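You operate a simulated robot arm through the tools that you are given. There is no shell and no other tool. Be economical: measure what you need, move in short steps, check, and stop when the job is done.

You run a simulated robot arm. Do the job below in one go: nothing can be reset, and whatever is moved stays where it is left.

Task
Clamp pouch 75 in the grey holder and start it on port P5.
Fine: red tab on the red mark, knob tight, red clip on the red tab, black on black.

Only the result counts: the job must be done as asked and must still hold three seconds after the hand-in. Knocking over, shifting, dropping, spilling or breaking anything else fails it.

Robot
A 6-joint arm with a four-finger gripper on a trunk, on a base that drives. Base frame: it is fixed to the floor where the robot stands at the start and does not move with it; the origin is under the middle of the robot, x ahead of it, y to its left, z up; the surface under the hand at the start is at about z = 0.78. Lengths are in m, angles in rad, forces in N, time in s.
With the tool pointing down near the work surface it reaches from about 0.1 to 0.92 m from the robot's upright axis, wherever it stands. Its first joint turns from -2.897 to 2.897 rad. Places, roughly: black knob on the grey holder [0.2, -0.1, 0.8]; button of port p five [0.6, 0.3, 1]; display of port p five [0.6, 0.3, 0.9]; display of port p four [0.6, 0.4, 0.9]; display of port p six [0.6, 0.2, 0.9]; minus tab of the first pouch [0.5, -0.2, 0.8]; plus tab of the first pouch [0.5, -0.1, 0.8]; slot of the grey holder at the tester [0.3, -0.1, 0.8]. Payload 3.43 kg.
The tool frame sits at the grasp point between the pads (the TCP): z along the fingers, y along the line on which they close. The tips reach 0.03 m beyond it. The gripper opens to 0.12 m. The gripper's body begins 0.085 m behind the TCP.
Orientation is that of the tool frame in the base frame, as a unit quaternion [x, y, z, w]. With the fingers straight down and closing along the base's y, the tool's x points along the base's -x, its y along +y and its z along -z.

Tools
- The arm moves only by the tool nudge_tool. Its arguments are lists of equal length, an entry for each row: "dp": the shift along the tool's x, y, z in units of 100 mm (1.0 is 100 mm), a list of three; "rotation": the turn, a rotation vector about the tool's x, y, z in units of 120 degrees (1.0 is 120 degrees), a list of three; "claw": the opening, from 0 (shut) to 1 (fully open). In form: {"dp": [[x, y, z], ...], "rotation": [[rx, ry, rz], ...], "claw": [claw, ...]}. A call has 1 to 12 rows; each row is the pose to reach, as a shift and turn from the pose commanded when the call began, along the tool's axes at that moment. A call with a number of a shift or a turn outside -1 to 1 is refused whole. Each row takes 0.2 s and may step no farther than 0.05 m and 0.15 rad from the row before; otherwise, or with a gripper value out of range, the whole call is refused. A pose out of reach is approached as far as the arm can. The call stops where the force on the tool passes 60 N (or 10 N more than at its start, if that is more) or the arm is blocked; 0.2 s more then pass. Each finger halts on what it meets, pressing with about 38 N; the grip force reading is that of the motor and also rises with nothing between the fingers. The clock runs only during rows and for 0.2 s after the last one: add rows that repeat a pose to give the fingers time. It gives the time, the measured TCP pose, the force on the tool (base axes), the opening and the grip force at its end, in the units of the frame above (readings bear some noise), with the torque about the TCP (base axes, N m) and any sound that the robot's microphone picked up.
- Cameras (640 x 400 px; columns grow to the right, rows downward): "scene" is now at [0.0384, 0.1899, 1.4413]; the picture's right is [-0.18, -0.98, 0.00], its down [-0.90, 0.16, -0.42] and it looks along [0.41, -0.07, -0.91] (base axes); focal length 285 px, centre (320, 200). "wrist" rides on the gripper at [0.071, -0.017, -0.121] in the tool frame; the picture's right is [0.23, 0.97, 0.00], its down [-0.81, 0.19, -0.55] and it looks along [-0.54, 0.13, 0.83] (tool axes); focal length 275 px, centre (320, 200). There is no depth. A picture from a camera that has moved, and an enlarged one, comes with that camera's place and axes in the base frame and with its lens.
- grab_frame(camera): a new picture of that camera. The clock stands still meanwhile.
- lift_body(by): slides the trunk up (or, below 0, down) by that many m; the arm and the scene camera ride with it, the base frame stays. It gives what a move gives, with no picture.
- roll_base(legs): drives the robot by 1 to 6 legs, each [ahead, left, turn to the left] in m, m and rad, along the robot's own axes; the way and the turn of a leg run together, so that a leg with both is an arc; at most 1.5 m and 3.142 rad a leg. The arm and the cameras ride along, it lands a little off, and it stops where it bumps. It gives what a move gives.
- turn_head(pan, tilt): turns the head with the scene camera to pan (to the left, within 2.094 rad either way) and tilt (down, from -0.506 to 1.204), counted from straight ahead of the robot. It gives what a move gives.
- close_up(camera, box): a new picture of the part [left, top, right, bottom] of that camera's present view, enlarged. The clock stands still meanwhile.
- sign_off(): hands the job in; it is judged then, once.

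Go step by step. Nothing tells you exact positions but the pictures and the camera data: compare them with the known pose of the tool, close in by small moves and look again before you grip or let go. The budget is 120 turns and 78 pictures, counting those below and the enlarged ones. Unless the task says otherwise, let go and move clear before handing in.

The tools are called after "Request:" as name(argument=value, ...) on one line, values as JSON. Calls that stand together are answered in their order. nudge_tool: Moves the arm, as the interface text tells. Its arguments: {"type":"object","properties":{"dp":{"type":"array"},"rotation":{"type":"array"},"claw":{"type":"array"}},"required":["dp","rotation","claw"]} The other tools are called the same way: lift_body (by) slides the trunk up or down; roll_base (legs) drives the base; turn_head (pan, tilt) turns the head that bears the scene camera; grab_frame (camera) takes a picture; close_up (camera, box) takes an enlarged picture of a part of a camera's view; sign_off () hands the job in.

At the start:

```text
t: 0.0
position: [0.3824, 0.115, 0.9998]
tcp_rot: [0.0, 1.0, 0.0, 0.0]
contact_force: [-0.4, -0.4, -0.5]
moment: [0.02, 0.0, 0.01]
width: 0.1199
finger_force: 0.1
trunk travel left (down, up): [-0.05, 0.49]
robot x, y, heading: [-0.0003, 0.0004, -0.001]
head pan, tilt: [-0.218, 1.096]
```

scene: 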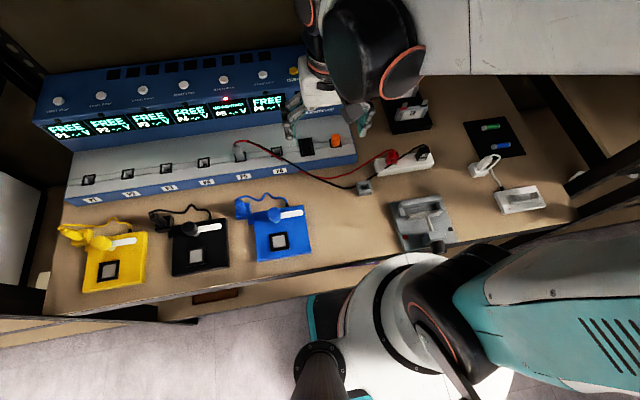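
wrist: 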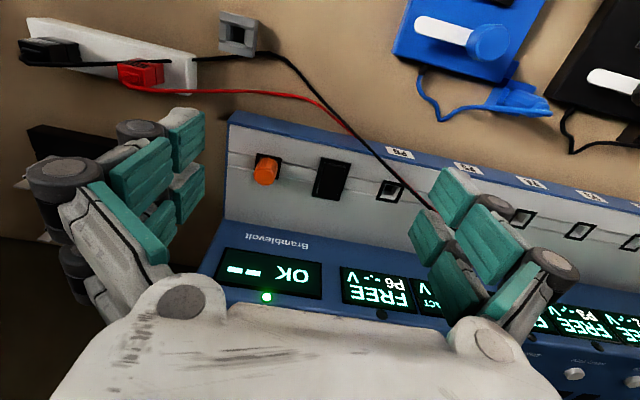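

I see a blue tester with port displays, a grey holder near right, clips on a white bar, and pouches at the right. I'll enlarge the relevant regions first.

Request:
close_up(camera="scene", box=[340, 80, 580, 260])

Request:
close_up(camera="scene", box=[180, 60, 380, 185])

Request:
close_up(camera="scene", box=[380, 185, 470, 260])

```text
2.22 times, centred on (460, 170) of scene
camera zoom: at [0.0384, 0.1899, 1.4413], right [-0.18, -0.98, 0.0], down [-0.9, 0.16, -0.42], along [0.41, -0.07, -0.91], focal length 634 px, centre (9, 267)
```

zoom: 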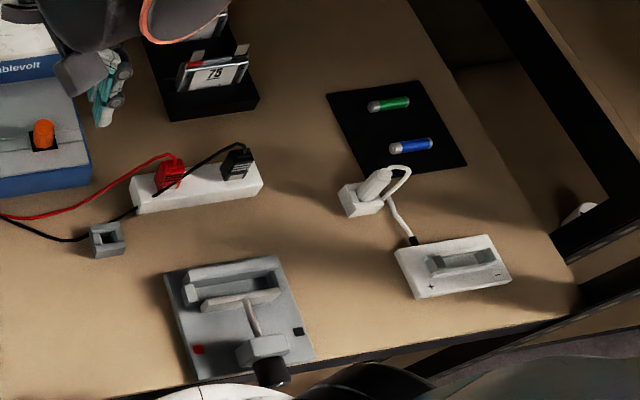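

```text
3.20 times, centred on (280, 122) of scene
camera zoom: at [0.0384, 0.1899, 1.4413], right [-0.18, -0.98, 0.0], down [-0.9, 0.16, -0.42], along [0.41, -0.07, -0.91], focal length 912 px, centre (448, 448)
```

zoom: 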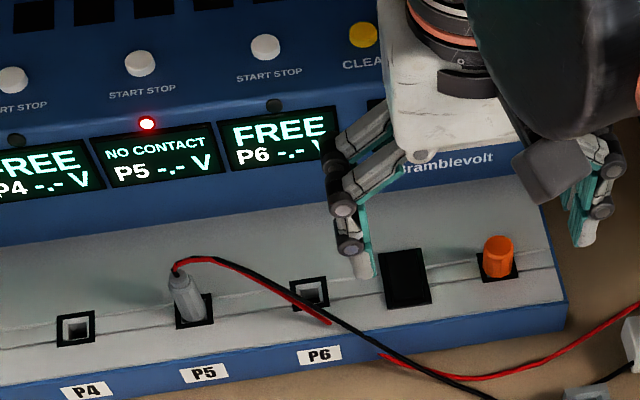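

```text
5.33 times, centred on (425, 222) of scene
camera zoom: at [0.0384, 0.1899, 1.4413], right [-0.18, -0.98, 0.0], down [-0.9, 0.16, -0.42], along [0.41, -0.07, -0.91], focal length 1520 px, centre (-240, 80)
```

zoom: 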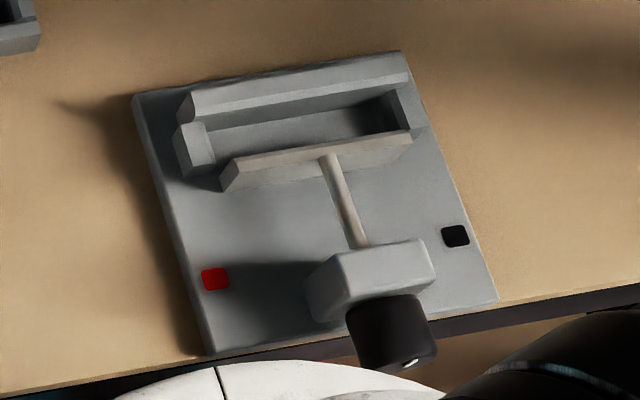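

The pouch rack is near (0.56,-0.16). I'll raise the tool and move right to look at the rack and holder with the wrist camera.

Request:
nudge_tool(dp=[[0, -0.4, -0.3], [0, -0.8, -0.3], [0, -1, -0.3]], rotation=[[0, 0, 0], [0, 0, 0], [0, 0, 0]], claw=[1, 1, 1])

Request:
nudge_tool(dp=[[0, -0.4, 0], [0, -0.8, 0], [0, -1, 0]], rotation=[[0, 0, 0], [0, 0, 0], [0, 0, 0]], claw=[1, 1, 1])

Request:
grab_frame(camera="wrist")

Request:
grab_frame(camera="scene")

```text
t: 0.8
position: [0.3806, 0.0174, 1.0311]
tcp_rot: [0.001, 1.0, 0.0, 0.001]
contact_force: [0.0, -0.6, 0.7]
moment: [0.0, 0.06, 0.0]
width: 0.1203
finger_force: 0.1
trunk travel left (down, up): [-0.05, 0.49]
robot x, y, heading: [-0.0009, 0.0001, 0.003]
head pan, tilt: [-0.218, 1.096]
```

```text
t: 1.6
position: [0.3817, -0.0799, 1.0322]
tcp_rot: [-0.009, 1.0, 0.0, 0.001]
contact_force: [0.1, -0.3, 0.3]
moment: [0.04, -0.03, -0.02]
width: 0.12
finger_force: 0.0
trunk travel left (down, up): [-0.05, 0.49]
robot x, y, heading: [0.0031, 0.003, 0.003]
head pan, tilt: [-0.218, 1.096]
```

```text
72 pictures are left
camera wrist: at [0.3113, -0.0967, 1.1515], right [-0.24, 0.97, 0.0], down [0.81, 0.2, 0.55], along [0.54, 0.14, -0.83], focal length 275 px, centre (320, 200)
```

wrist: 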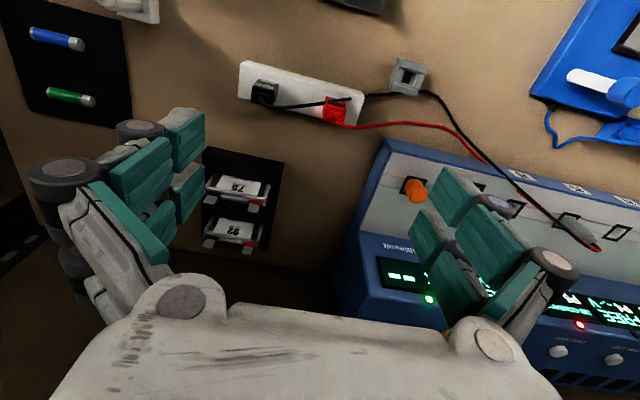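

```text
71 pictures are left
camera scene: at [0.0398, 0.1884, 1.4432], right [-0.18, -0.98, 0.0], down [-0.88, 0.16, -0.44], along [0.43, -0.08, -0.9], focal length 285 px, centre (320, 200)
```

scene: 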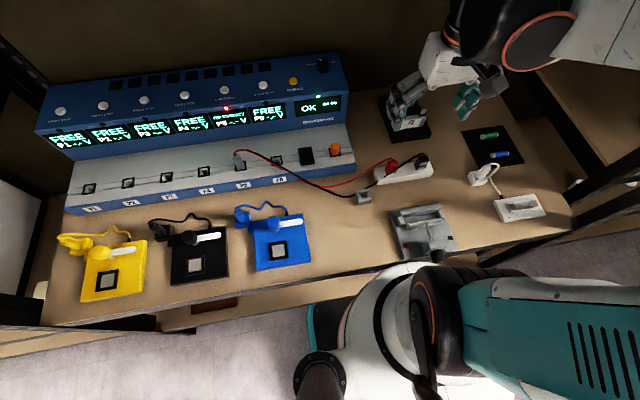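

The rack holds two pouches, with 75 the nearer one. I'll enlarge it and the clips.

Request:
close_up(camera="wrist", box=[185, 135, 305, 265])

Request:
close_up(camera="wrist", box=[220, 40, 440, 170])

Request:
close_up(camera="scene", box=[200, 60, 350, 210])

```text
3.08 times, centred on (245, 200) of wrist
camera zoom: at [0.3113, -0.0967, 1.1515], right [-0.24, 0.97, 0.0], down [0.81, 0.2, 0.55], along [0.54, 0.14, -0.83], focal length 847 px, centre (551, 200)
```

zoom: 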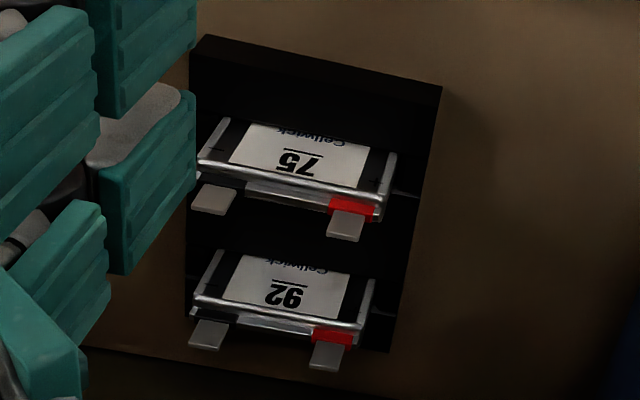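

```text
2.91 times, centred on (330, 105) of wrist
camera zoom: at [0.3113, -0.0967, 1.1515], right [-0.24, 0.97, 0.0], down [0.81, 0.2, 0.55], along [0.54, 0.14, -0.83], focal length 801 px, centre (291, 476)
```

zoom: 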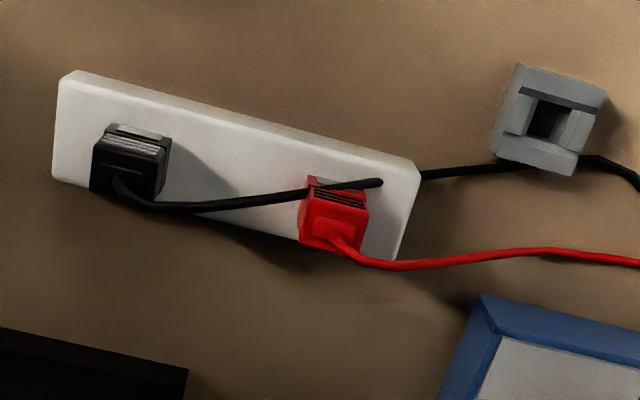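

```text
2.67 times, centred on (275, 135) of scene
camera zoom: at [0.0398, 0.1884, 1.4432], right [-0.18, -0.98, 0.0], down [-0.88, 0.16, -0.44], along [0.43, -0.08, -0.9], focal length 760 px, centre (440, 373)
```

zoom: 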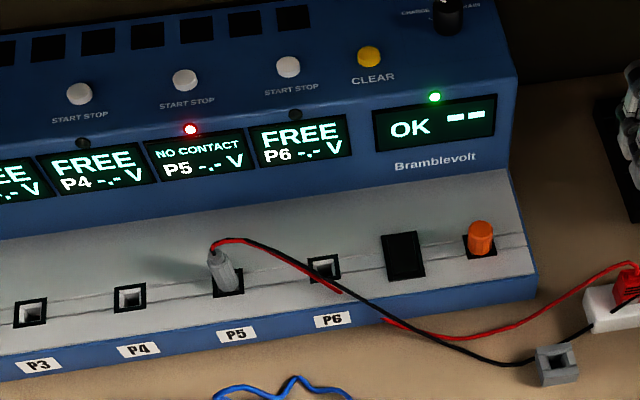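

Pouch 75 stands tabs up with red on the left (+y), label toward me; pouch 92 sits behind it. Now look at the holder from closer.

Request:
nudge_tool(dp=[[0.4, 0, 0], [0.8, 0, 0], [1, 0, 0]], rotation=[[0, 0, 0], [0, 0, 0], [0, 0, 0]], claw=[1, 1, 1])

Request:
nudge_tool(dp=[[0.4, 0, 0], [0.8, 0, 0], [0.9, 0, 0]], rotation=[[0, 0, 0], [0, 0, 0], [0, 0, 0]], claw=[1, 1, 1])

Request:
grab_frame(camera="wrist")

```text
t: 2.2
position: [0.3889, -0.0831, 1.0553]
tcp_rot: [-0.038, 0.999, 0.0, 0.001]
contact_force: [0.1, 0.4, -0.3]
moment: [0.04, 0.02, -0.01]
width: 0.1201
finger_force: 0.1
trunk travel left (down, up): [-0.05, 0.49]
robot x, y, heading: [-0.0002, -0.0025, -0.0]
head pan, tilt: [-0.218, 1.096]
stopped in row 3: the arm was blocked; the commanded pose is now the measured one
```

```text
t: 2.9
position: [0.3986, -0.0866, 1.0783]
tcp_rot: [-0.076, 0.997, 0.001, 0.001]
contact_force: [0.0, -0.7, -0.2]
moment: [0.03, 0.04, 0.0]
width: 0.1201
finger_force: 0.0
trunk travel left (down, up): [-0.05, 0.49]
robot x, y, heading: [-0.0005, -0.0009, 0.003]
head pan, tilt: [-0.218, 1.096]
stopped in row 3: the arm was blocked; the commanded pose is now the measured one
```

```text
67 pictures are left
camera wrist: at [0.3309, -0.112, 1.1983], right [-0.37, 0.93, 0.0], down [0.77, 0.31, 0.55], along [0.51, 0.21, -0.83], focal length 275 px, centre (320, 200)
```

wrist: 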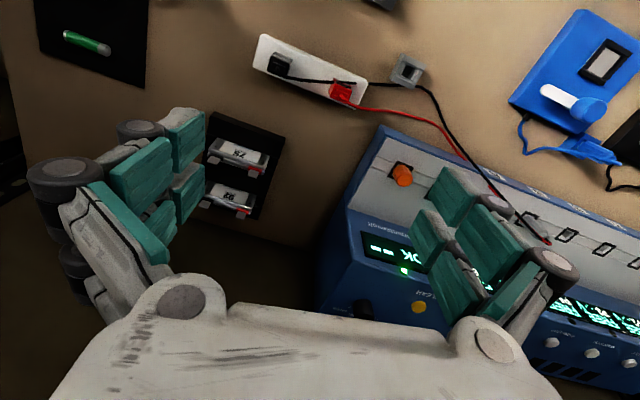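

The arm is cramped this close in, so I'll back the base 0.25 m and straighten the view.

Request:
roll_base(legs=[[-0.25, 0, 0]])

Request:
grab_frame(camera="wrist")

Request:
grab_frame(camera="scene")

```text
t: 4.7
position: [0.1503, -0.0862, 1.0774]
tcp_rot: [-0.073, 0.997, 0.0, 0.0]
contact_force: [0.2, -1.0, 0.1]
moment: [0.04, 0.01, -0.01]
width: 0.1201
finger_force: 0.0
trunk travel left (down, up): [-0.05, 0.49]
robot x, y, heading: [-0.2517, 0.0004, 0.003]
head pan, tilt: [-0.218, 1.096]
```

```text
66 pictures are left
camera wrist: at [0.083, -0.1114, 1.1979], right [-0.37, 0.93, 0.0], down [0.77, 0.31, 0.55], along [0.51, 0.2, -0.83], focal length 275 px, centre (320, 200)
```

wrist: 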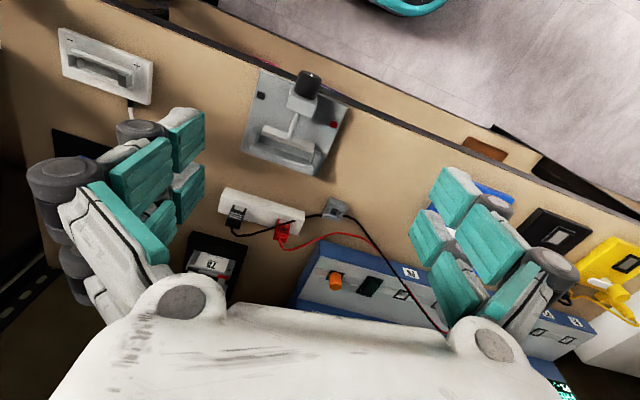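

```text
65 pictures are left
camera scene: at [-0.2097, 0.1879, 1.4422], right [-0.21, -0.98, 0.0], down [-0.88, 0.19, -0.43], along [0.42, -0.09, -0.9], focal length 285 px, centre (320, 200)
```

scene: 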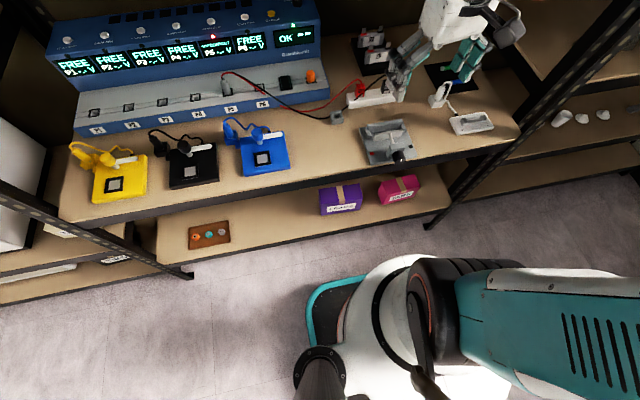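

Good views now. Enlarging the holder from both cameras.

Request:
close_up(camera="wrist", box=[215, 50, 375, 260])

Request:
close_up(camera="scene", box=[330, 20, 450, 170])

```text
1.90 times, centred on (295, 155) of wrist
camera zoom: at [0.083, -0.1114, 1.1979], right [-0.37, 0.93, 0.0], down [0.77, 0.31, 0.55], along [0.51, 0.2, -0.83], focal length 524 px, centre (368, 286)
```

zoom: 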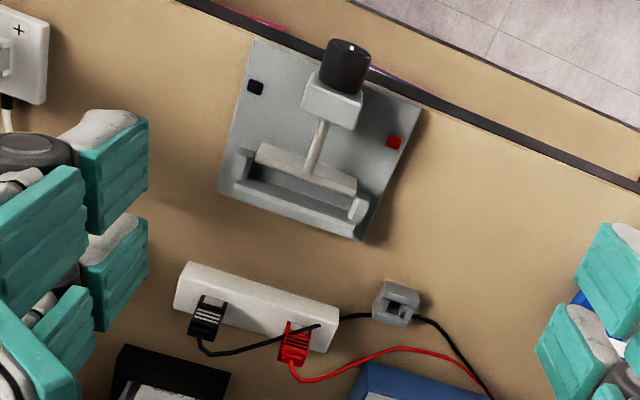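

```text
2.67 times, centred on (390, 95) of scene
camera zoom: at [-0.2097, 0.1879, 1.4422], right [-0.21, -0.98, 0.0], down [-0.88, 0.19, -0.43], along [0.42, -0.09, -0.9], focal length 760 px, centre (133, 480)
```

zoom: 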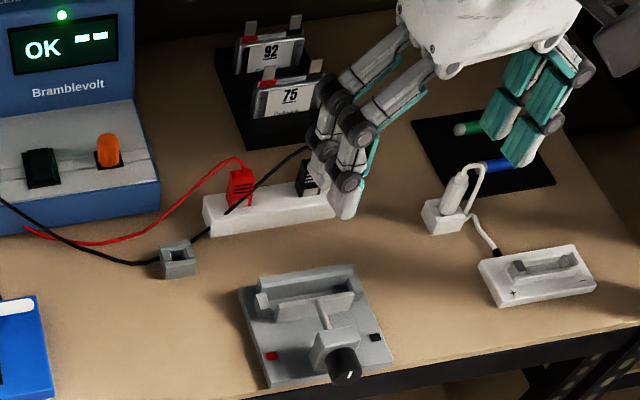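

Knob axis points toward me at about (0.15,-0.10,0.825), slot centre about (0.262,-0.10), pouch 75's top edge about (0.526,-0.154,0.852). I'll turn the gripper to close along x and move over the pouch.

Request:
nudge_tool(dp=[[-0.3, -0.04, 0], [-0.6, -0.09, 0], [-0.98, -0.145, 0], [-0.98, -0.145, 0], [-0.98, -0.145, 0], [-0.98, -0.145, 0], [-0.98, -0.145, 0], [-0.98, -0.145, 0], [-0.98, -0.145, 0], [-0.98, -0.145, 0], [-0.98, -0.145, 0]], rotation=[[0, 0, -0.07], [0, 0, -0.14], [0, 0, -0.21], [0, 0, -0.28], [0, 0, -0.35], [0, 0, -0.42], [0, 0, -0.49], [0, 0, -0.56], [0, 0, -0.63], [0, 0, -0.7], [0, 0, -0.706]], claw=[1, 1, 1, 1, 1, 1, 1, 1, 1, 1, 1])

Request:
nudge_tool(dp=[[0.2, -0.4, 0], [0.4, -0.8, 0], [0.45, -1, 0]], rotation=[[0, 0, 0], [0, 0, 0], [0, 0, 0]], claw=[1, 1, 1])

Request:
nudge_tool(dp=[[0.2, -0.4, 0], [0.3, -0.8, 0], [0.3, -1, 0]], rotation=[[0, 0, 0], [0, 0, 0], [0, 0, 0]], claw=[1, 1, 1])

Request:
grab_frame(camera="wrist")

Request:
grab_frame(camera="scene")

```text
t: 7.1
position: [0.2489, -0.0862, 1.0774]
tcp_rot: [0.727, -0.687, 0.0, 0.0]
contact_force: [0.3, 0.0, 0.3]
moment: [0.01, -0.03, 0.04]
width: 0.1197
finger_force: 0.0
trunk travel left (down, up): [-0.05, 0.49]
robot x, y, heading: [-0.2478, 0.0023, -0.003]
head pan, tilt: [-0.218, 1.096]
```

```text
t: 7.9
position: [0.3534, -0.1269, 1.0779]
tcp_rot: [0.727, -0.687, 0.0, 0.0]
contact_force: [-0.1, -0.2, -0.3]
moment: [0.0, -0.01, 0.0]
width: 0.1202
finger_force: 0.0
trunk travel left (down, up): [-0.05, 0.49]
robot x, y, heading: [-0.2536, 0.0002, 0.004]
head pan, tilt: [-0.218, 1.096]
```

```text
t: 8.7
position: [0.4553, -0.1522, 1.0763]
tcp_rot: [0.726, -0.687, 0.0, 0.001]
contact_force: [-0.3, 0.9, -0.4]
moment: [0.01, 0.0, 0.0]
width: 0.1197
finger_force: 0.0
trunk travel left (down, up): [-0.05, 0.49]
robot x, y, heading: [-0.2507, -0.0027, 0.0]
head pan, tilt: [-0.218, 1.096]
```

```text
62 pictures are left
camera wrist: at [0.4772, -0.2198, 1.1969], right [-0.96, -0.28, 0.0], down [-0.24, 0.8, 0.55], along [-0.16, 0.53, -0.83], focal length 275 px, centre (320, 200)
```

wrist: 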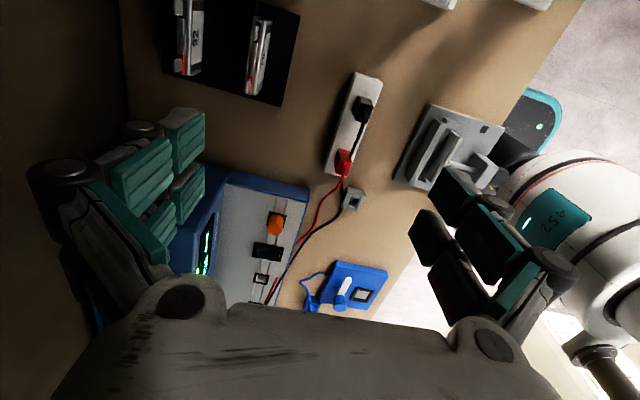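

```text
61 pictures are left
camera scene: at [-0.2074, 0.1868, 1.4442], right [-0.22, -0.98, 0.0], down [-0.87, 0.19, -0.46], along [0.45, -0.1, -0.89], focal length 285 px, centre (320, 200)
```

scene: 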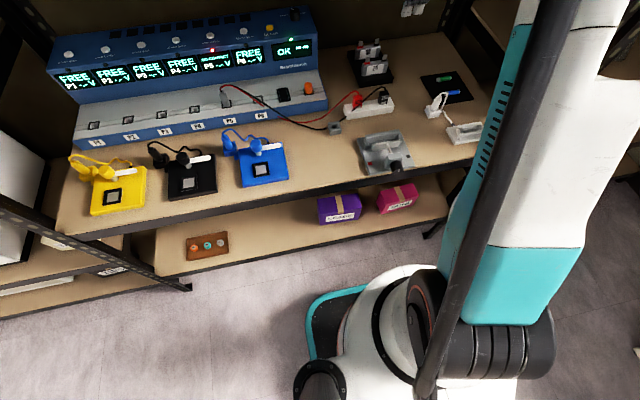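

The wrist now views the pouches from the side and the scene camera has them unobstructed. I'll enlarge both.

Request:
close_up(camera="wrist", box=[150, 0, 310, 110])

Request:
close_up(camera="scene", box=[325, 25, 425, 105])

Request:
close_up(camera="wrist", box=[310, 60, 520, 220])

```text
3.64 times, centred on (230, 55) of wrist
camera zoom: at [0.4772, -0.2198, 1.1969], right [-0.96, -0.28, 0.0], down [-0.24, 0.8, 0.55], along [-0.16, 0.53, -0.83], focal length 1001 px, centre (647, 727)
```

zoom: 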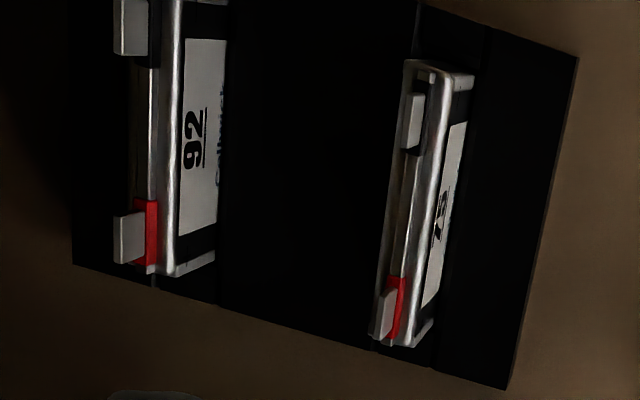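

```text
5.00 times, centred on (375, 65) of scene
camera zoom: at [-0.2074, 0.1868, 1.4442], right [-0.22, -0.98, 0.0], down [-0.87, 0.19, -0.46], along [0.45, -0.1, -0.89], focal length 1425 px, centre (45, 875)
```

zoom: 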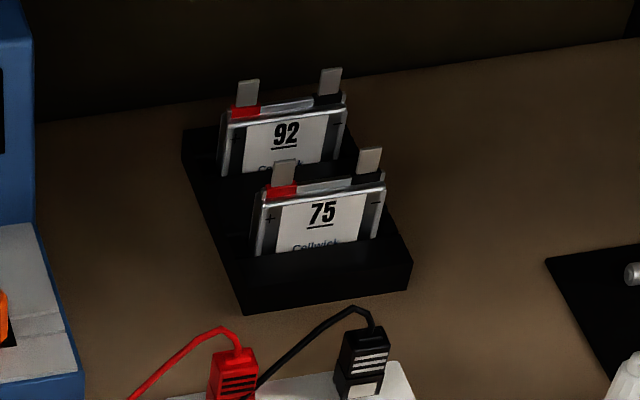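

```text
2.50 times, centred on (415, 140) of wrist
camera zoom: at [0.4772, -0.2198, 1.1969], right [-0.96, -0.28, 0.0], down [-0.24, 0.8, 0.55], along [-0.16, 0.53, -0.83], focal length 688 px, centre (82, 350)
```

zoom: 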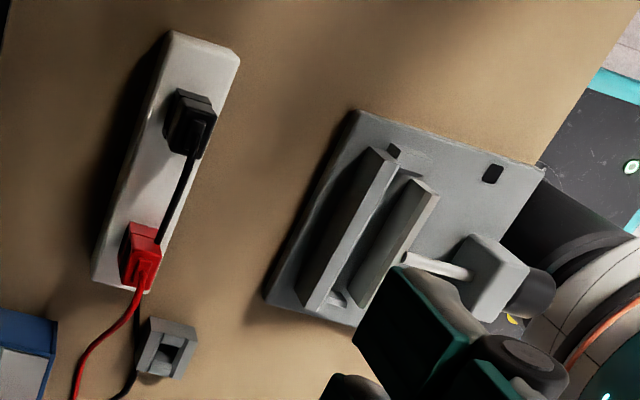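

Pouch top centre is about (0.535,-0.16,0.852), nearly aligned with y, about 1 cm thick, and pouch 92 is about 7 cm behind it. Moving directly over it and lowering partway with the claw half closed.

Request:
nudge_tool(dp=[[0.05, -0.4, 0.2], [0.1, -0.8, 0.4], [0.1, -0.8, 0.8], [0.1, -0.8, 1.0]], rotation=[[0, 0, 0], [0, 0, 0], [0, 0, 0], [0, 0, 0]], claw=[0.8, 0.6, 0.5, 0.5])

Request:
grab_frame(camera="wrist")

```text
t: 9.7
position: [0.5336, -0.1563, 0.976]
tcp_rot: [0.726, -0.687, 0.0, 0.001]
contact_force: [-0.6, -0.9, 0.4]
moment: [0.01, -0.03, 0.01]
width: 0.0601
finger_force: 0.1
trunk travel left (down, up): [-0.05, 0.49]
robot x, y, heading: [-0.2499, -0.0017, 0.003]
head pan, tilt: [-0.218, 1.096]
```

```text
57 pictures are left
camera wrist: at [0.5547, -0.2241, 1.0966], right [-0.96, -0.28, 0.0], down [-0.24, 0.8, 0.55], along [-0.16, 0.53, -0.83], focal length 275 px, centre (320, 200)
```

wrist: 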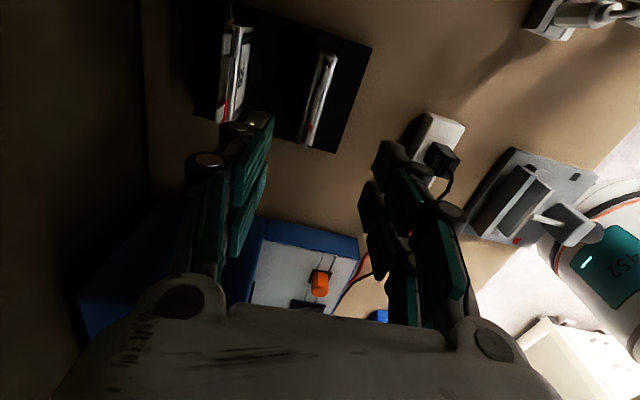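

Pouch top centre resolves to about (0.538,-0.164) with zero yaw. Correcting and lowering a bit more.

Request:
nudge_tool(dp=[[0.08, -0.04, 0.2], [0.08, -0.04, 0.56], [0.08, -0.04, 0.56]], rotation=[[0, 0, 0.027], [0, 0, 0.027], [0, 0, 0.027]], claw=[0.42, 0.42, 0.42])

Request:
close_up(camera="wrist", box=[200, 40, 440, 240])

Request:
close_up(camera="scene", box=[325, 5, 445, 105])

```text
t: 10.5
position: [0.5392, -0.1621, 0.919]
tcp_rot: [-0.707, 0.707, 0.001, 0.0]
contact_force: [-1.0, -0.1, -0.2]
moment: [0.02, 0.0, -0.03]
width: 0.0505
finger_force: 0.0
trunk travel left (down, up): [-0.05, 0.49]
robot x, y, heading: [-0.2493, 0.0009, -0.008]
head pan, tilt: [-0.218, 1.096]
```

```text
2.00 times, centred on (320, 140) of wrist
camera zoom: at [0.5564, -0.2332, 1.0395], right [-0.97, -0.23, 0.0], down [-0.19, 0.81, 0.55], along [-0.13, 0.54, -0.83], focal length 551 px, centre (320, 320)
```

zoom: 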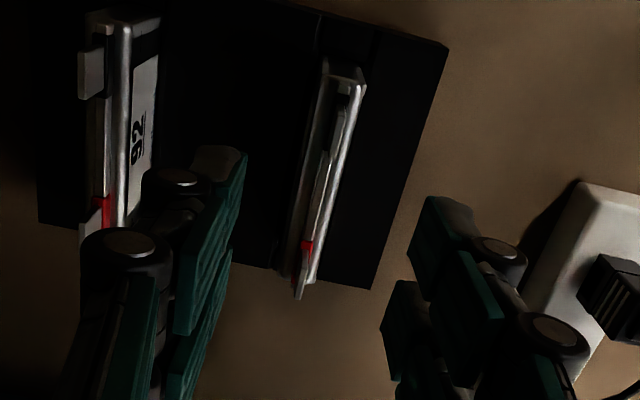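

```text
4.00 times, centred on (385, 55) of scene
camera zoom: at [-0.2071, 0.1867, 1.4442], right [-0.22, -0.98, 0.0], down [-0.87, 0.19, -0.46], along [0.45, -0.1, -0.89], focal length 1140 px, centre (60, 780)
```

zoom: 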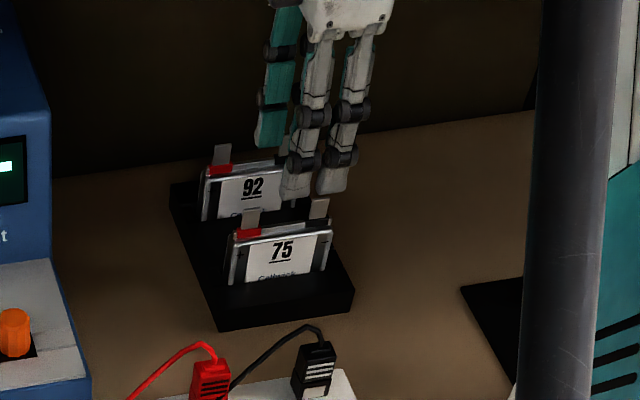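

Alignment is good within a few mm. I'll lower so the tips reach about 2 cm below the pouch's top edge, then check before closing.

Request:
nudge_tool(dp=[[0.04, 0, 0.2], [0.04, 0, 0.4], [0.04, 0, 0.57], [0.04, 0, 0.57]], rotation=[[0, 0, 0], [0, 0, 0], [0, 0, 0], [0, 0, 0]], claw=[0.42, 0.42, 0.42, 0.42])

Request:
close_up(camera="wrist", box=[200, 40, 440, 240])

Request:
close_up(camera="scene", box=[325, 5, 445, 105])

```text
t: 11.5
position: [0.5391, -0.1665, 0.8643]
tcp_rot: [-0.707, 0.707, -0.001, 0.0]
contact_force: [-0.5, -0.2, -0.7]
moment: [-0.02, 0.01, -0.01]
width: 0.0504
finger_force: 0.1
trunk travel left (down, up): [-0.05, 0.49]
robot x, y, heading: [-0.2491, -0.0021, -0.006]
head pan, tilt: [-0.218, 1.096]
```

```text
2.00 times, centred on (320, 140) of wrist
camera zoom: at [0.556, -0.2362, 0.9842], right [-0.97, -0.23, 0.0], down [-0.19, 0.81, 0.55], along [-0.13, 0.54, -0.83], focal length 551 px, centre (320, 320)
```

zoom: 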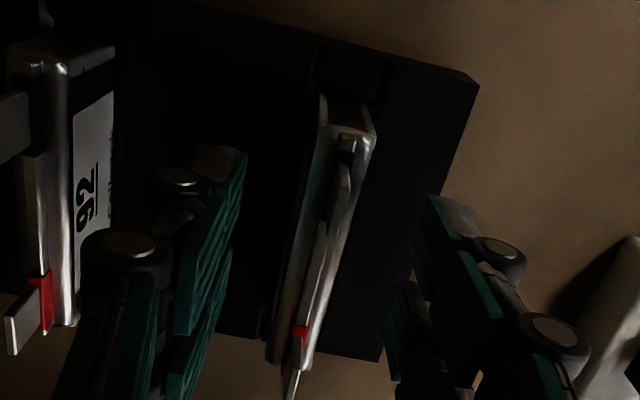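

```text
4.00 times, centred on (385, 55) of scene
camera zoom: at [-0.2074, 0.1868, 1.4442], right [-0.22, -0.98, 0.0], down [-0.87, 0.19, -0.46], along [0.45, -0.1, -0.89], focal length 1140 px, centre (60, 780)
```

zoom: 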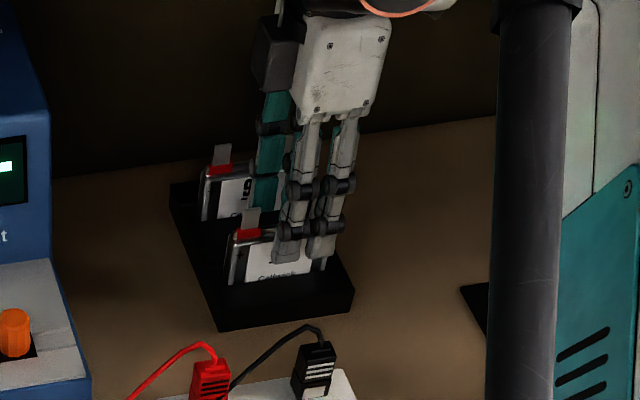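

Fingers straddle pouch 75 with clearance from 92. Closing gently and lifting straight up.

Request:
nudge_tool(dp=[[-0.03, 0, 0], [-0.03, 0, 0], [-0.03, 0, 0], [-0.03, 0, 0]], rotation=[[0, 0, 0], [0, 0, 0], [0, 0, 0], [0, 0, 0]], claw=[0.3, 0.15, 0.0, 0.0])

Request:
nudge_tool(dp=[[0, 0, -0.15], [0, 0, -0.3], [0, 0, -0.6], [0, 0, -0.8]], rotation=[[0, 0, 0], [0, 0, 0], [0, 0, 0], [0, 0, 0]], claw=[0, 0, 0, 0])

Request:
grab_frame(camera="wrist")

Request:
close_up(camera="scene", box=[325, 5, 445, 105])

```text
t: 12.5
position: [0.5397, -0.1632, 0.8641]
tcp_rot: [-0.706, 0.708, 0.0, 0.0]
contact_force: [-0.4, -0.5, -0.3]
moment: [-0.03, 0.04, 0.0]
width: 0.0158
finger_force: 37.7
trunk travel left (down, up): [-0.05, 0.49]
robot x, y, heading: [-0.2505, 0.0023, -0.0]
head pan, tilt: [-0.218, 1.096]
```

```text
t: 13.5
position: [0.5389, -0.1624, 0.9449]
tcp_rot: [-0.707, 0.708, 0.0, 0.0]
contact_force: [0.1, -0.1, -1.8]
moment: [0.02, -0.01, -0.02]
width: 0.016
finger_force: 38.2
trunk travel left (down, up): [-0.05, 0.49]
robot x, y, heading: [-0.2536, 0.0006, -0.006]
head pan, tilt: [-0.218, 1.096]
```

```text
52 pictures are left
camera wrist: at [0.5567, -0.2331, 1.0659], right [-0.97, -0.23, 0.0], down [-0.19, 0.81, 0.55], along [-0.13, 0.54, -0.83], focal length 275 px, centre (320, 200)
```

wrist: 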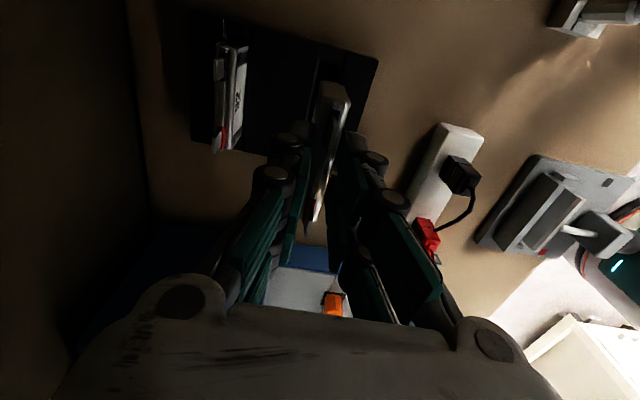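

```text
4.00 times, centred on (385, 55) of scene
camera zoom: at [-0.2076, 0.1868, 1.4442], right [-0.22, -0.98, 0.0], down [-0.87, 0.19, -0.46], along [0.45, -0.1, -0.89], focal length 1140 px, centre (60, 780)
```

zoom: 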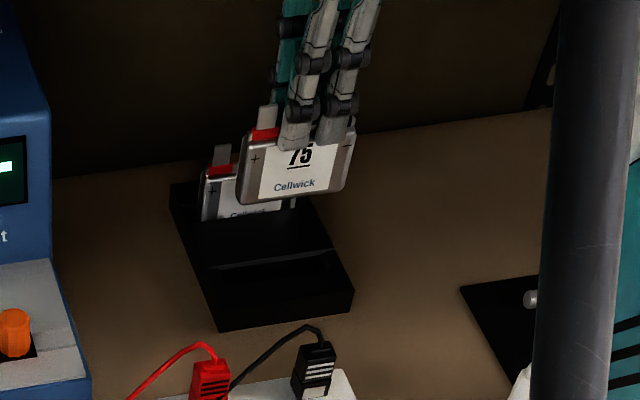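

Pouch 75 is held cleanly with its base about 63 mm below the TCP. I'll raise and carry it over the holder, keeping well above clips and cable.

Request:
nudge_tool(dp=[[0, 0.2, -0.4], [-0.2, 0.5, -0.5], [-0.4, 0.9, -0.5], [-0.4, 1, -0.5]], rotation=[[0, 0, 0], [0, 0, 0], [0, 0, 0], [0, 0, 0]], claw=[0, 0, 0, 0])

Request:
nudge_tool(dp=[[-0.1, 0.4, 0], [-0.2, 0.8, 0], [-0.2, 1, 0]], rotation=[[0, 0, 0], [0, 0, 0], [0, 0, 0]], claw=[0, 0, 0])

Request:
nudge_tool(dp=[[0, 0.3, 0], [0, 0.6, 0], [0, 0.7, 0]], rotation=[[0, 0, 0], [0, 0, 0], [0, 0, 0]], claw=[0, 0, 0])

Request:
grab_frame(camera="wrist")

Request:
close_up(camera="scene", box=[325, 65, 465, 195])

```text
t: 14.5
position: [0.4401, -0.1226, 0.995]
tcp_rot: [-0.707, 0.708, -0.001, -0.001]
contact_force: [-0.2, 0.5, -2.2]
moment: [-0.01, 0.01, 0.01]
width: 0.0158
finger_force: 38.0
trunk travel left (down, up): [-0.05, 0.49]
robot x, y, heading: [-0.2484, 0.002, -0.005]
head pan, tilt: [-0.218, 1.096]
```

```text
t: 15.3
position: [0.3382, -0.1038, 0.9934]
tcp_rot: [-0.706, 0.708, 0.001, 0.0]
contact_force: [-0.6, -0.1, -0.9]
moment: [-0.05, -0.02, -0.02]
width: 0.0159
finger_force: 37.9
trunk travel left (down, up): [-0.05, 0.49]
robot x, y, heading: [-0.2485, 0.0035, -0.001]
head pan, tilt: [-0.218, 1.096]
```

```text
t: 16.1
position: [0.2672, -0.1051, 0.9949]
tcp_rot: [-0.706, 0.708, 0.0, 0.0]
contact_force: [-0.2, 0.1, -1.2]
moment: [0.0, -0.02, -0.03]
width: 0.0156
finger_force: 38.2
trunk travel left (down, up): [-0.05, 0.49]
robot x, y, heading: [-0.2447, 0.0034, 0.003]
head pan, tilt: [-0.218, 1.096]
```

```text
50 pictures are left
camera wrist: at [0.2855, -0.1742, 1.1146], right [-0.97, -0.23, 0.0], down [-0.19, 0.81, 0.55], along [-0.13, 0.54, -0.83], focal length 275 px, centre (320, 200)
```

wrist: 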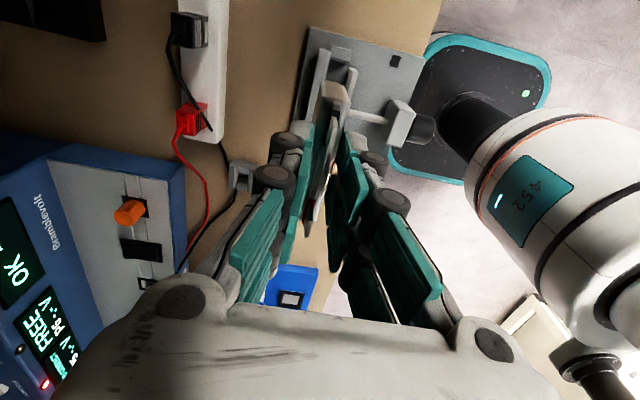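

```text
3.08 times, centred on (395, 130) of scene
camera zoom: at [-0.2034, 0.1824, 1.4495], right [-0.26, -0.96, 0.0], down [-0.82, 0.23, -0.53], along [0.51, -0.14, -0.85], focal length 877 px, centre (89, 415)
```

zoom: 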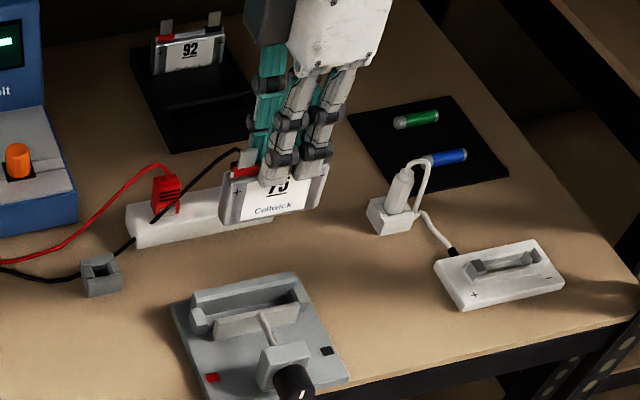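

The pouch hangs over the holder. I'll enlarge the wrist view to line up the slot with the pouch.

Request:
close_up(camera="wrist", box=[280, 20, 440, 140])

Request:
close_up(camera="scene", box=[375, 145, 445, 200])

```text
3.33 times, centred on (360, 80) of wrist
camera zoom: at [0.2855, -0.1742, 1.1146], right [-0.97, -0.23, 0.0], down [-0.19, 0.81, 0.55], along [-0.13, 0.54, -0.83], focal length 918 px, centre (187, 600)
```

zoom: 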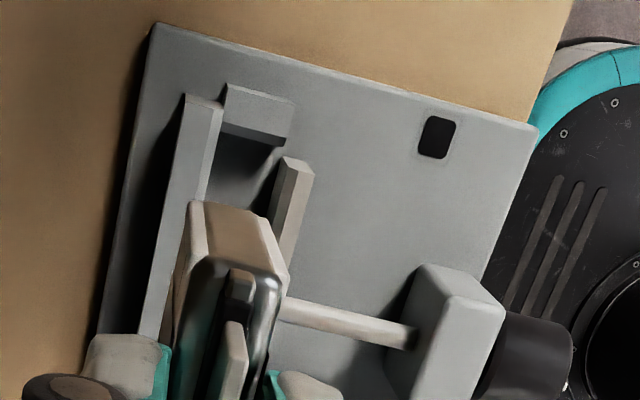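

```text
7.27 times, centred on (410, 172) of scene
camera zoom: at [-0.2034, 0.1824, 1.4495], right [-0.26, -0.96, 0.0], down [-0.82, 0.23, -0.53], along [0.51, -0.14, -0.85], focal length 2073 px, centre (-334, 400)
```

zoom: 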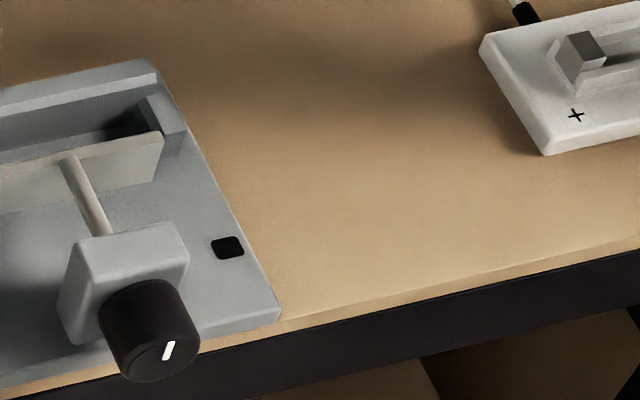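

Holder is square to the axes: slot gap about 20 mm centred at x≈0.258, y≈-0.098; pouch is at (0.2695,-0.1045). Correcting and descending to just above the jaws.

Request:
nudge_tool(dp=[[-0.065, 0.115, 0.2], [-0.065, 0.115, 0.5], [-0.065, 0.115, 0.8], [-0.065, 0.115, 1.0], [-0.065, 0.115, 1.0]], rotation=[[0, 0, 0], [0, 0, 0], [0, 0, 0], [0, 0, 0], [0, 0, 0]], claw=[0, 0, 0, 0, 0])

Request:
close_up(camera="wrist", box=[220, 20, 420, 170])

Request:
close_up(camera="scene", box=[360, 110, 440, 190])

```text
t: 17.3
position: [0.2572, -0.0977, 0.8951]
tcp_rot: [-0.707, 0.707, 0.0, 0.0]
contact_force: [0.4, -0.8, -2.0]
moment: [0.02, -0.02, -0.01]
width: 0.0154
finger_force: 37.4
trunk travel left (down, up): [-0.05, 0.49]
robot x, y, heading: [-0.249, 0.0006, 0.001]
head pan, tilt: [-0.218, 1.096]
```

```text
2.67 times, centred on (320, 95) of wrist
camera zoom: at [0.2752, -0.1673, 1.0153], right [-0.97, -0.23, 0.0], down [-0.19, 0.81, 0.55], along [-0.13, 0.54, -0.83], focal length 734 px, centre (320, 480)
```

zoom: 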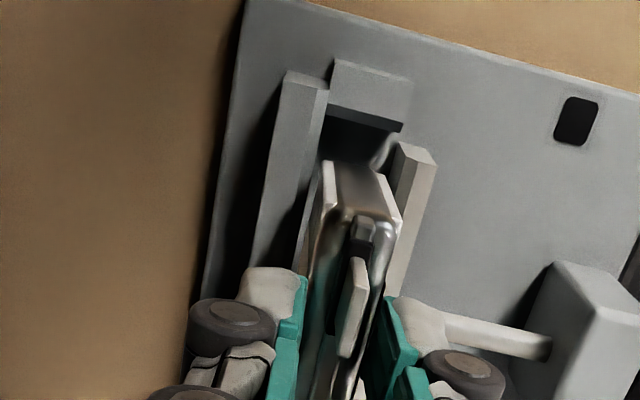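

```text
5.00 times, centred on (400, 150) of scene
camera zoom: at [-0.2074, 0.1868, 1.4442], right [-0.22, -0.98, 0.0], down [-0.87, 0.19, -0.46], along [0.45, -0.1, -0.89], focal length 1425 px, centre (-80, 450)
```

zoom: 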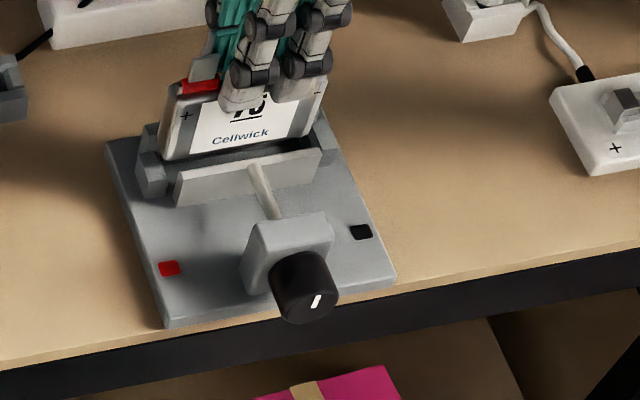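

Pouch sits neatly above the gap. Lowering slowly into the slot.

Request:
nudge_tool(dp=[[0.01, 0.015, 0.1], [0.01, 0.015, 0.2], [0.01, 0.015, 0.25], [0.01, 0.015, 0.3]], rotation=[[0, 0, 0], [0, 0, 0], [0, 0, 0], [0, 0, 0]], claw=[0, 0, 0, 0])

Request:
close_up(camera="wrist", box=[220, 20, 420, 170])

```text
t: 18.3
position: [0.2542, -0.0993, 0.866]
tcp_rot: [-0.706, 0.708, 0.0, 0.0]
contact_force: [2.7, -8.6, 30.8]
moment: [-0.32, -0.09, -0.07]
width: 0.0161
finger_force: 38.7
trunk travel left (down, up): [-0.05, 0.49]
robot x, y, heading: [-0.2493, -0.0006, -0.002]
head pan, tilt: [-0.218, 1.096]
```

```text
2.67 times, centred on (320, 95) of wrist
camera zoom: at [0.2715, -0.1683, 0.9862], right [-0.97, -0.23, 0.0], down [-0.19, 0.81, 0.55], along [-0.13, 0.54, -0.83], focal length 734 px, centre (320, 480)
```

zoom: 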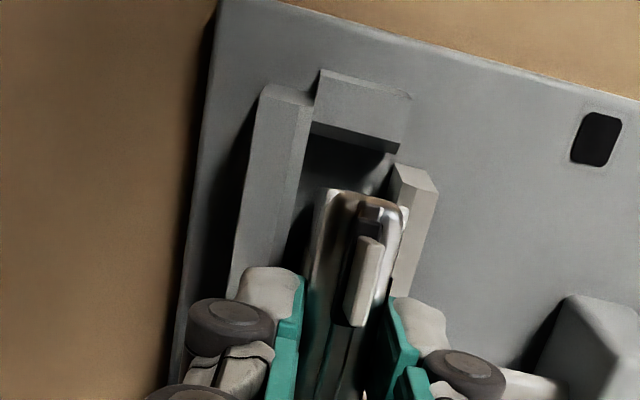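

There is 31 N upward force, so the pouch base is on something near z≈0.803. Checking from the scene camera whether it is seated.

Request:
close_up(camera="scene", box=[360, 110, 440, 190])

```text
5.00 times, centred on (400, 150) of scene
camera zoom: at [-0.2091, 0.1864, 1.4445], right [-0.22, -0.98, 0.0], down [-0.87, 0.19, -0.46], along [0.45, -0.1, -0.89], focal length 1425 px, centre (-80, 450)
```

zoom: 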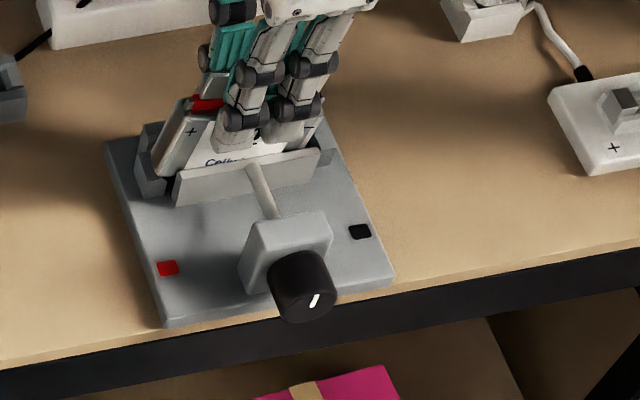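

Request:
close_up(camera="scene", box=[380, 122, 430, 158])

Request:
close_up(camera="wrist", box=[270, 80, 370, 240])

```text
11.11 times, centred on (405, 140) of scene
camera zoom: at [-0.2091, 0.1864, 1.4445], right [-0.22, -0.98, 0.0], down [-0.87, 0.19, -0.46], along [0.45, -0.1, -0.89], focal length 3167 px, centre (-624, 867)
```

zoom: 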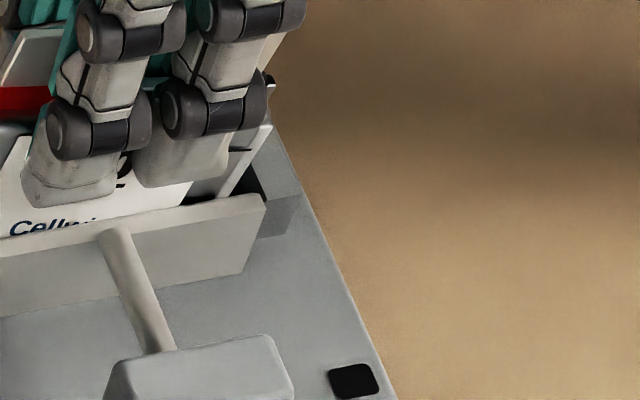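

```text
2.50 times, centred on (320, 160) of wrist
camera zoom: at [0.2715, -0.1683, 0.9862], right [-0.97, -0.23, 0.0], down [-0.19, 0.81, 0.55], along [-0.13, 0.54, -0.83], focal length 688 px, centre (320, 300)
```

zoom: 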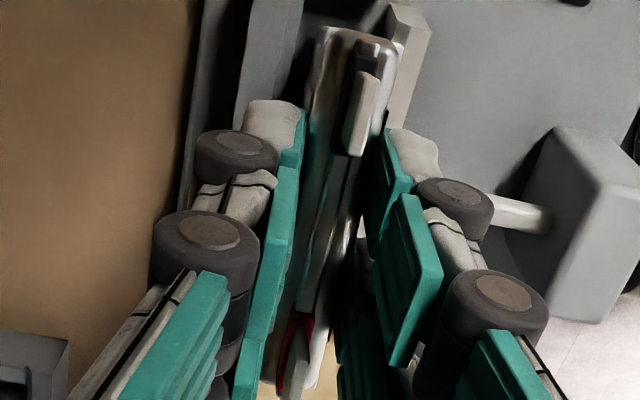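

Request:
close_up(camera="scene", box=[384, 120, 424, 150])

```text
13.33 times, centred on (404, 135) of scene
camera zoom: at [-0.2091, 0.1864, 1.4445], right [-0.22, -0.98, 0.0], down [-0.87, 0.19, -0.46], along [0.45, -0.1, -0.89], focal length 3801 px, centre (-800, 1067)
```

zoom: 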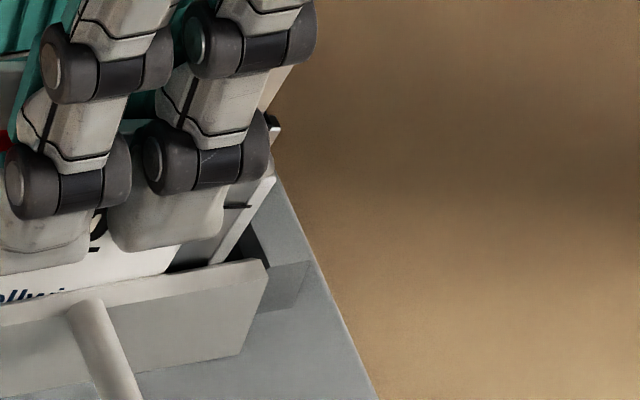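

Request:
close_up(camera="scene", box=[358, 124, 402, 152])

```text
14.29 times, centred on (380, 138) of scene
camera zoom: at [-0.2091, 0.1864, 1.4445], right [-0.22, -0.98, 0.0], down [-0.87, 0.19, -0.46], along [0.45, -0.1, -0.89], focal length 4072 px, centre (-537, 1086)
```

zoom: 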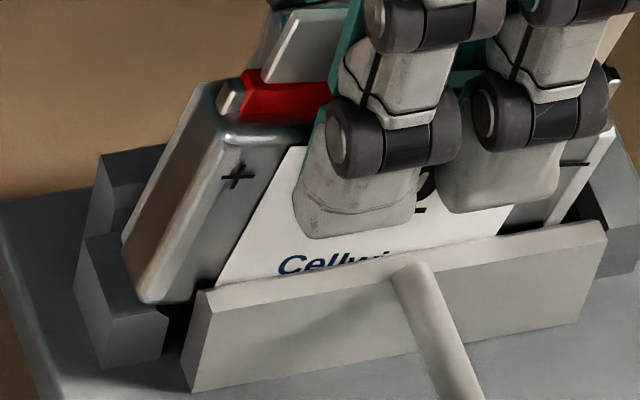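

The '+' and '−' marks show the pouch got tilted about 0.19 rad: its lower left corner caught the left end stop, so it needs to go further right. Lifting out and counter-rotating the tool to level it.

Request:
nudge_tool(dp=[[0, 0, -0.2], [0, 0, -0.4], [0, 0, -0.4], [0, 0, -0.4]], rotation=[[0, 0, 0], [0, 0, 0], [0, 0.05, 0], [0, 0.086, 0]], claw=[0, 0, 0, 0])

Request:
close_up(camera="scene", box=[340, 100, 440, 165])

Request:
close_up(camera="wrist", box=[220, 20, 420, 145])

```text
t: 19.3
position: [0.2553, -0.0977, 0.9053]
tcp_rot: [-0.704, 0.705, -0.064, -0.064]
contact_force: [-0.4, -0.2, -1.0]
moment: [0.0, -0.01, 0.01]
width: 0.0156
finger_force: 37.5
trunk travel left (down, up): [-0.05, 0.49]
robot x, y, heading: [-0.2516, 0.0009, -0.001]
head pan, tilt: [-0.218, 1.096]
```

```text
6.15 times, centred on (390, 132) of scene
camera zoom: at [-0.2075, 0.187, 1.4441], right [-0.22, -0.98, 0.0], down [-0.87, 0.19, -0.46], along [0.45, -0.1, -0.89], focal length 1754 px, centre (-111, 615)
```

zoom: 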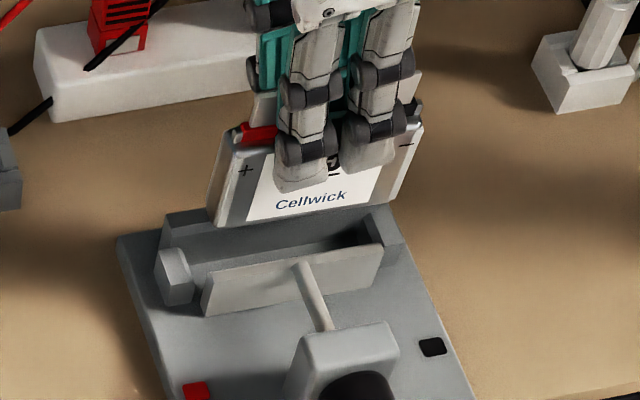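

```text
3.20 times, centred on (320, 82) of wrist
camera zoom: at [0.2722, -0.1447, 1.0358], right [-0.97, -0.23, 0.04], down [-0.19, 0.9, 0.4], along [-0.13, 0.38, -0.92], focal length 881 px, centre (320, 576)
```

zoom: 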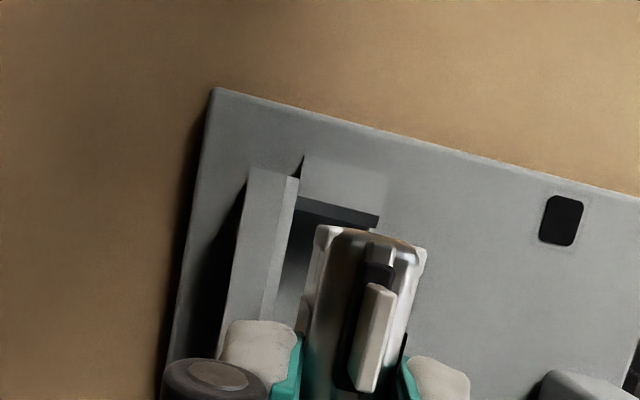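

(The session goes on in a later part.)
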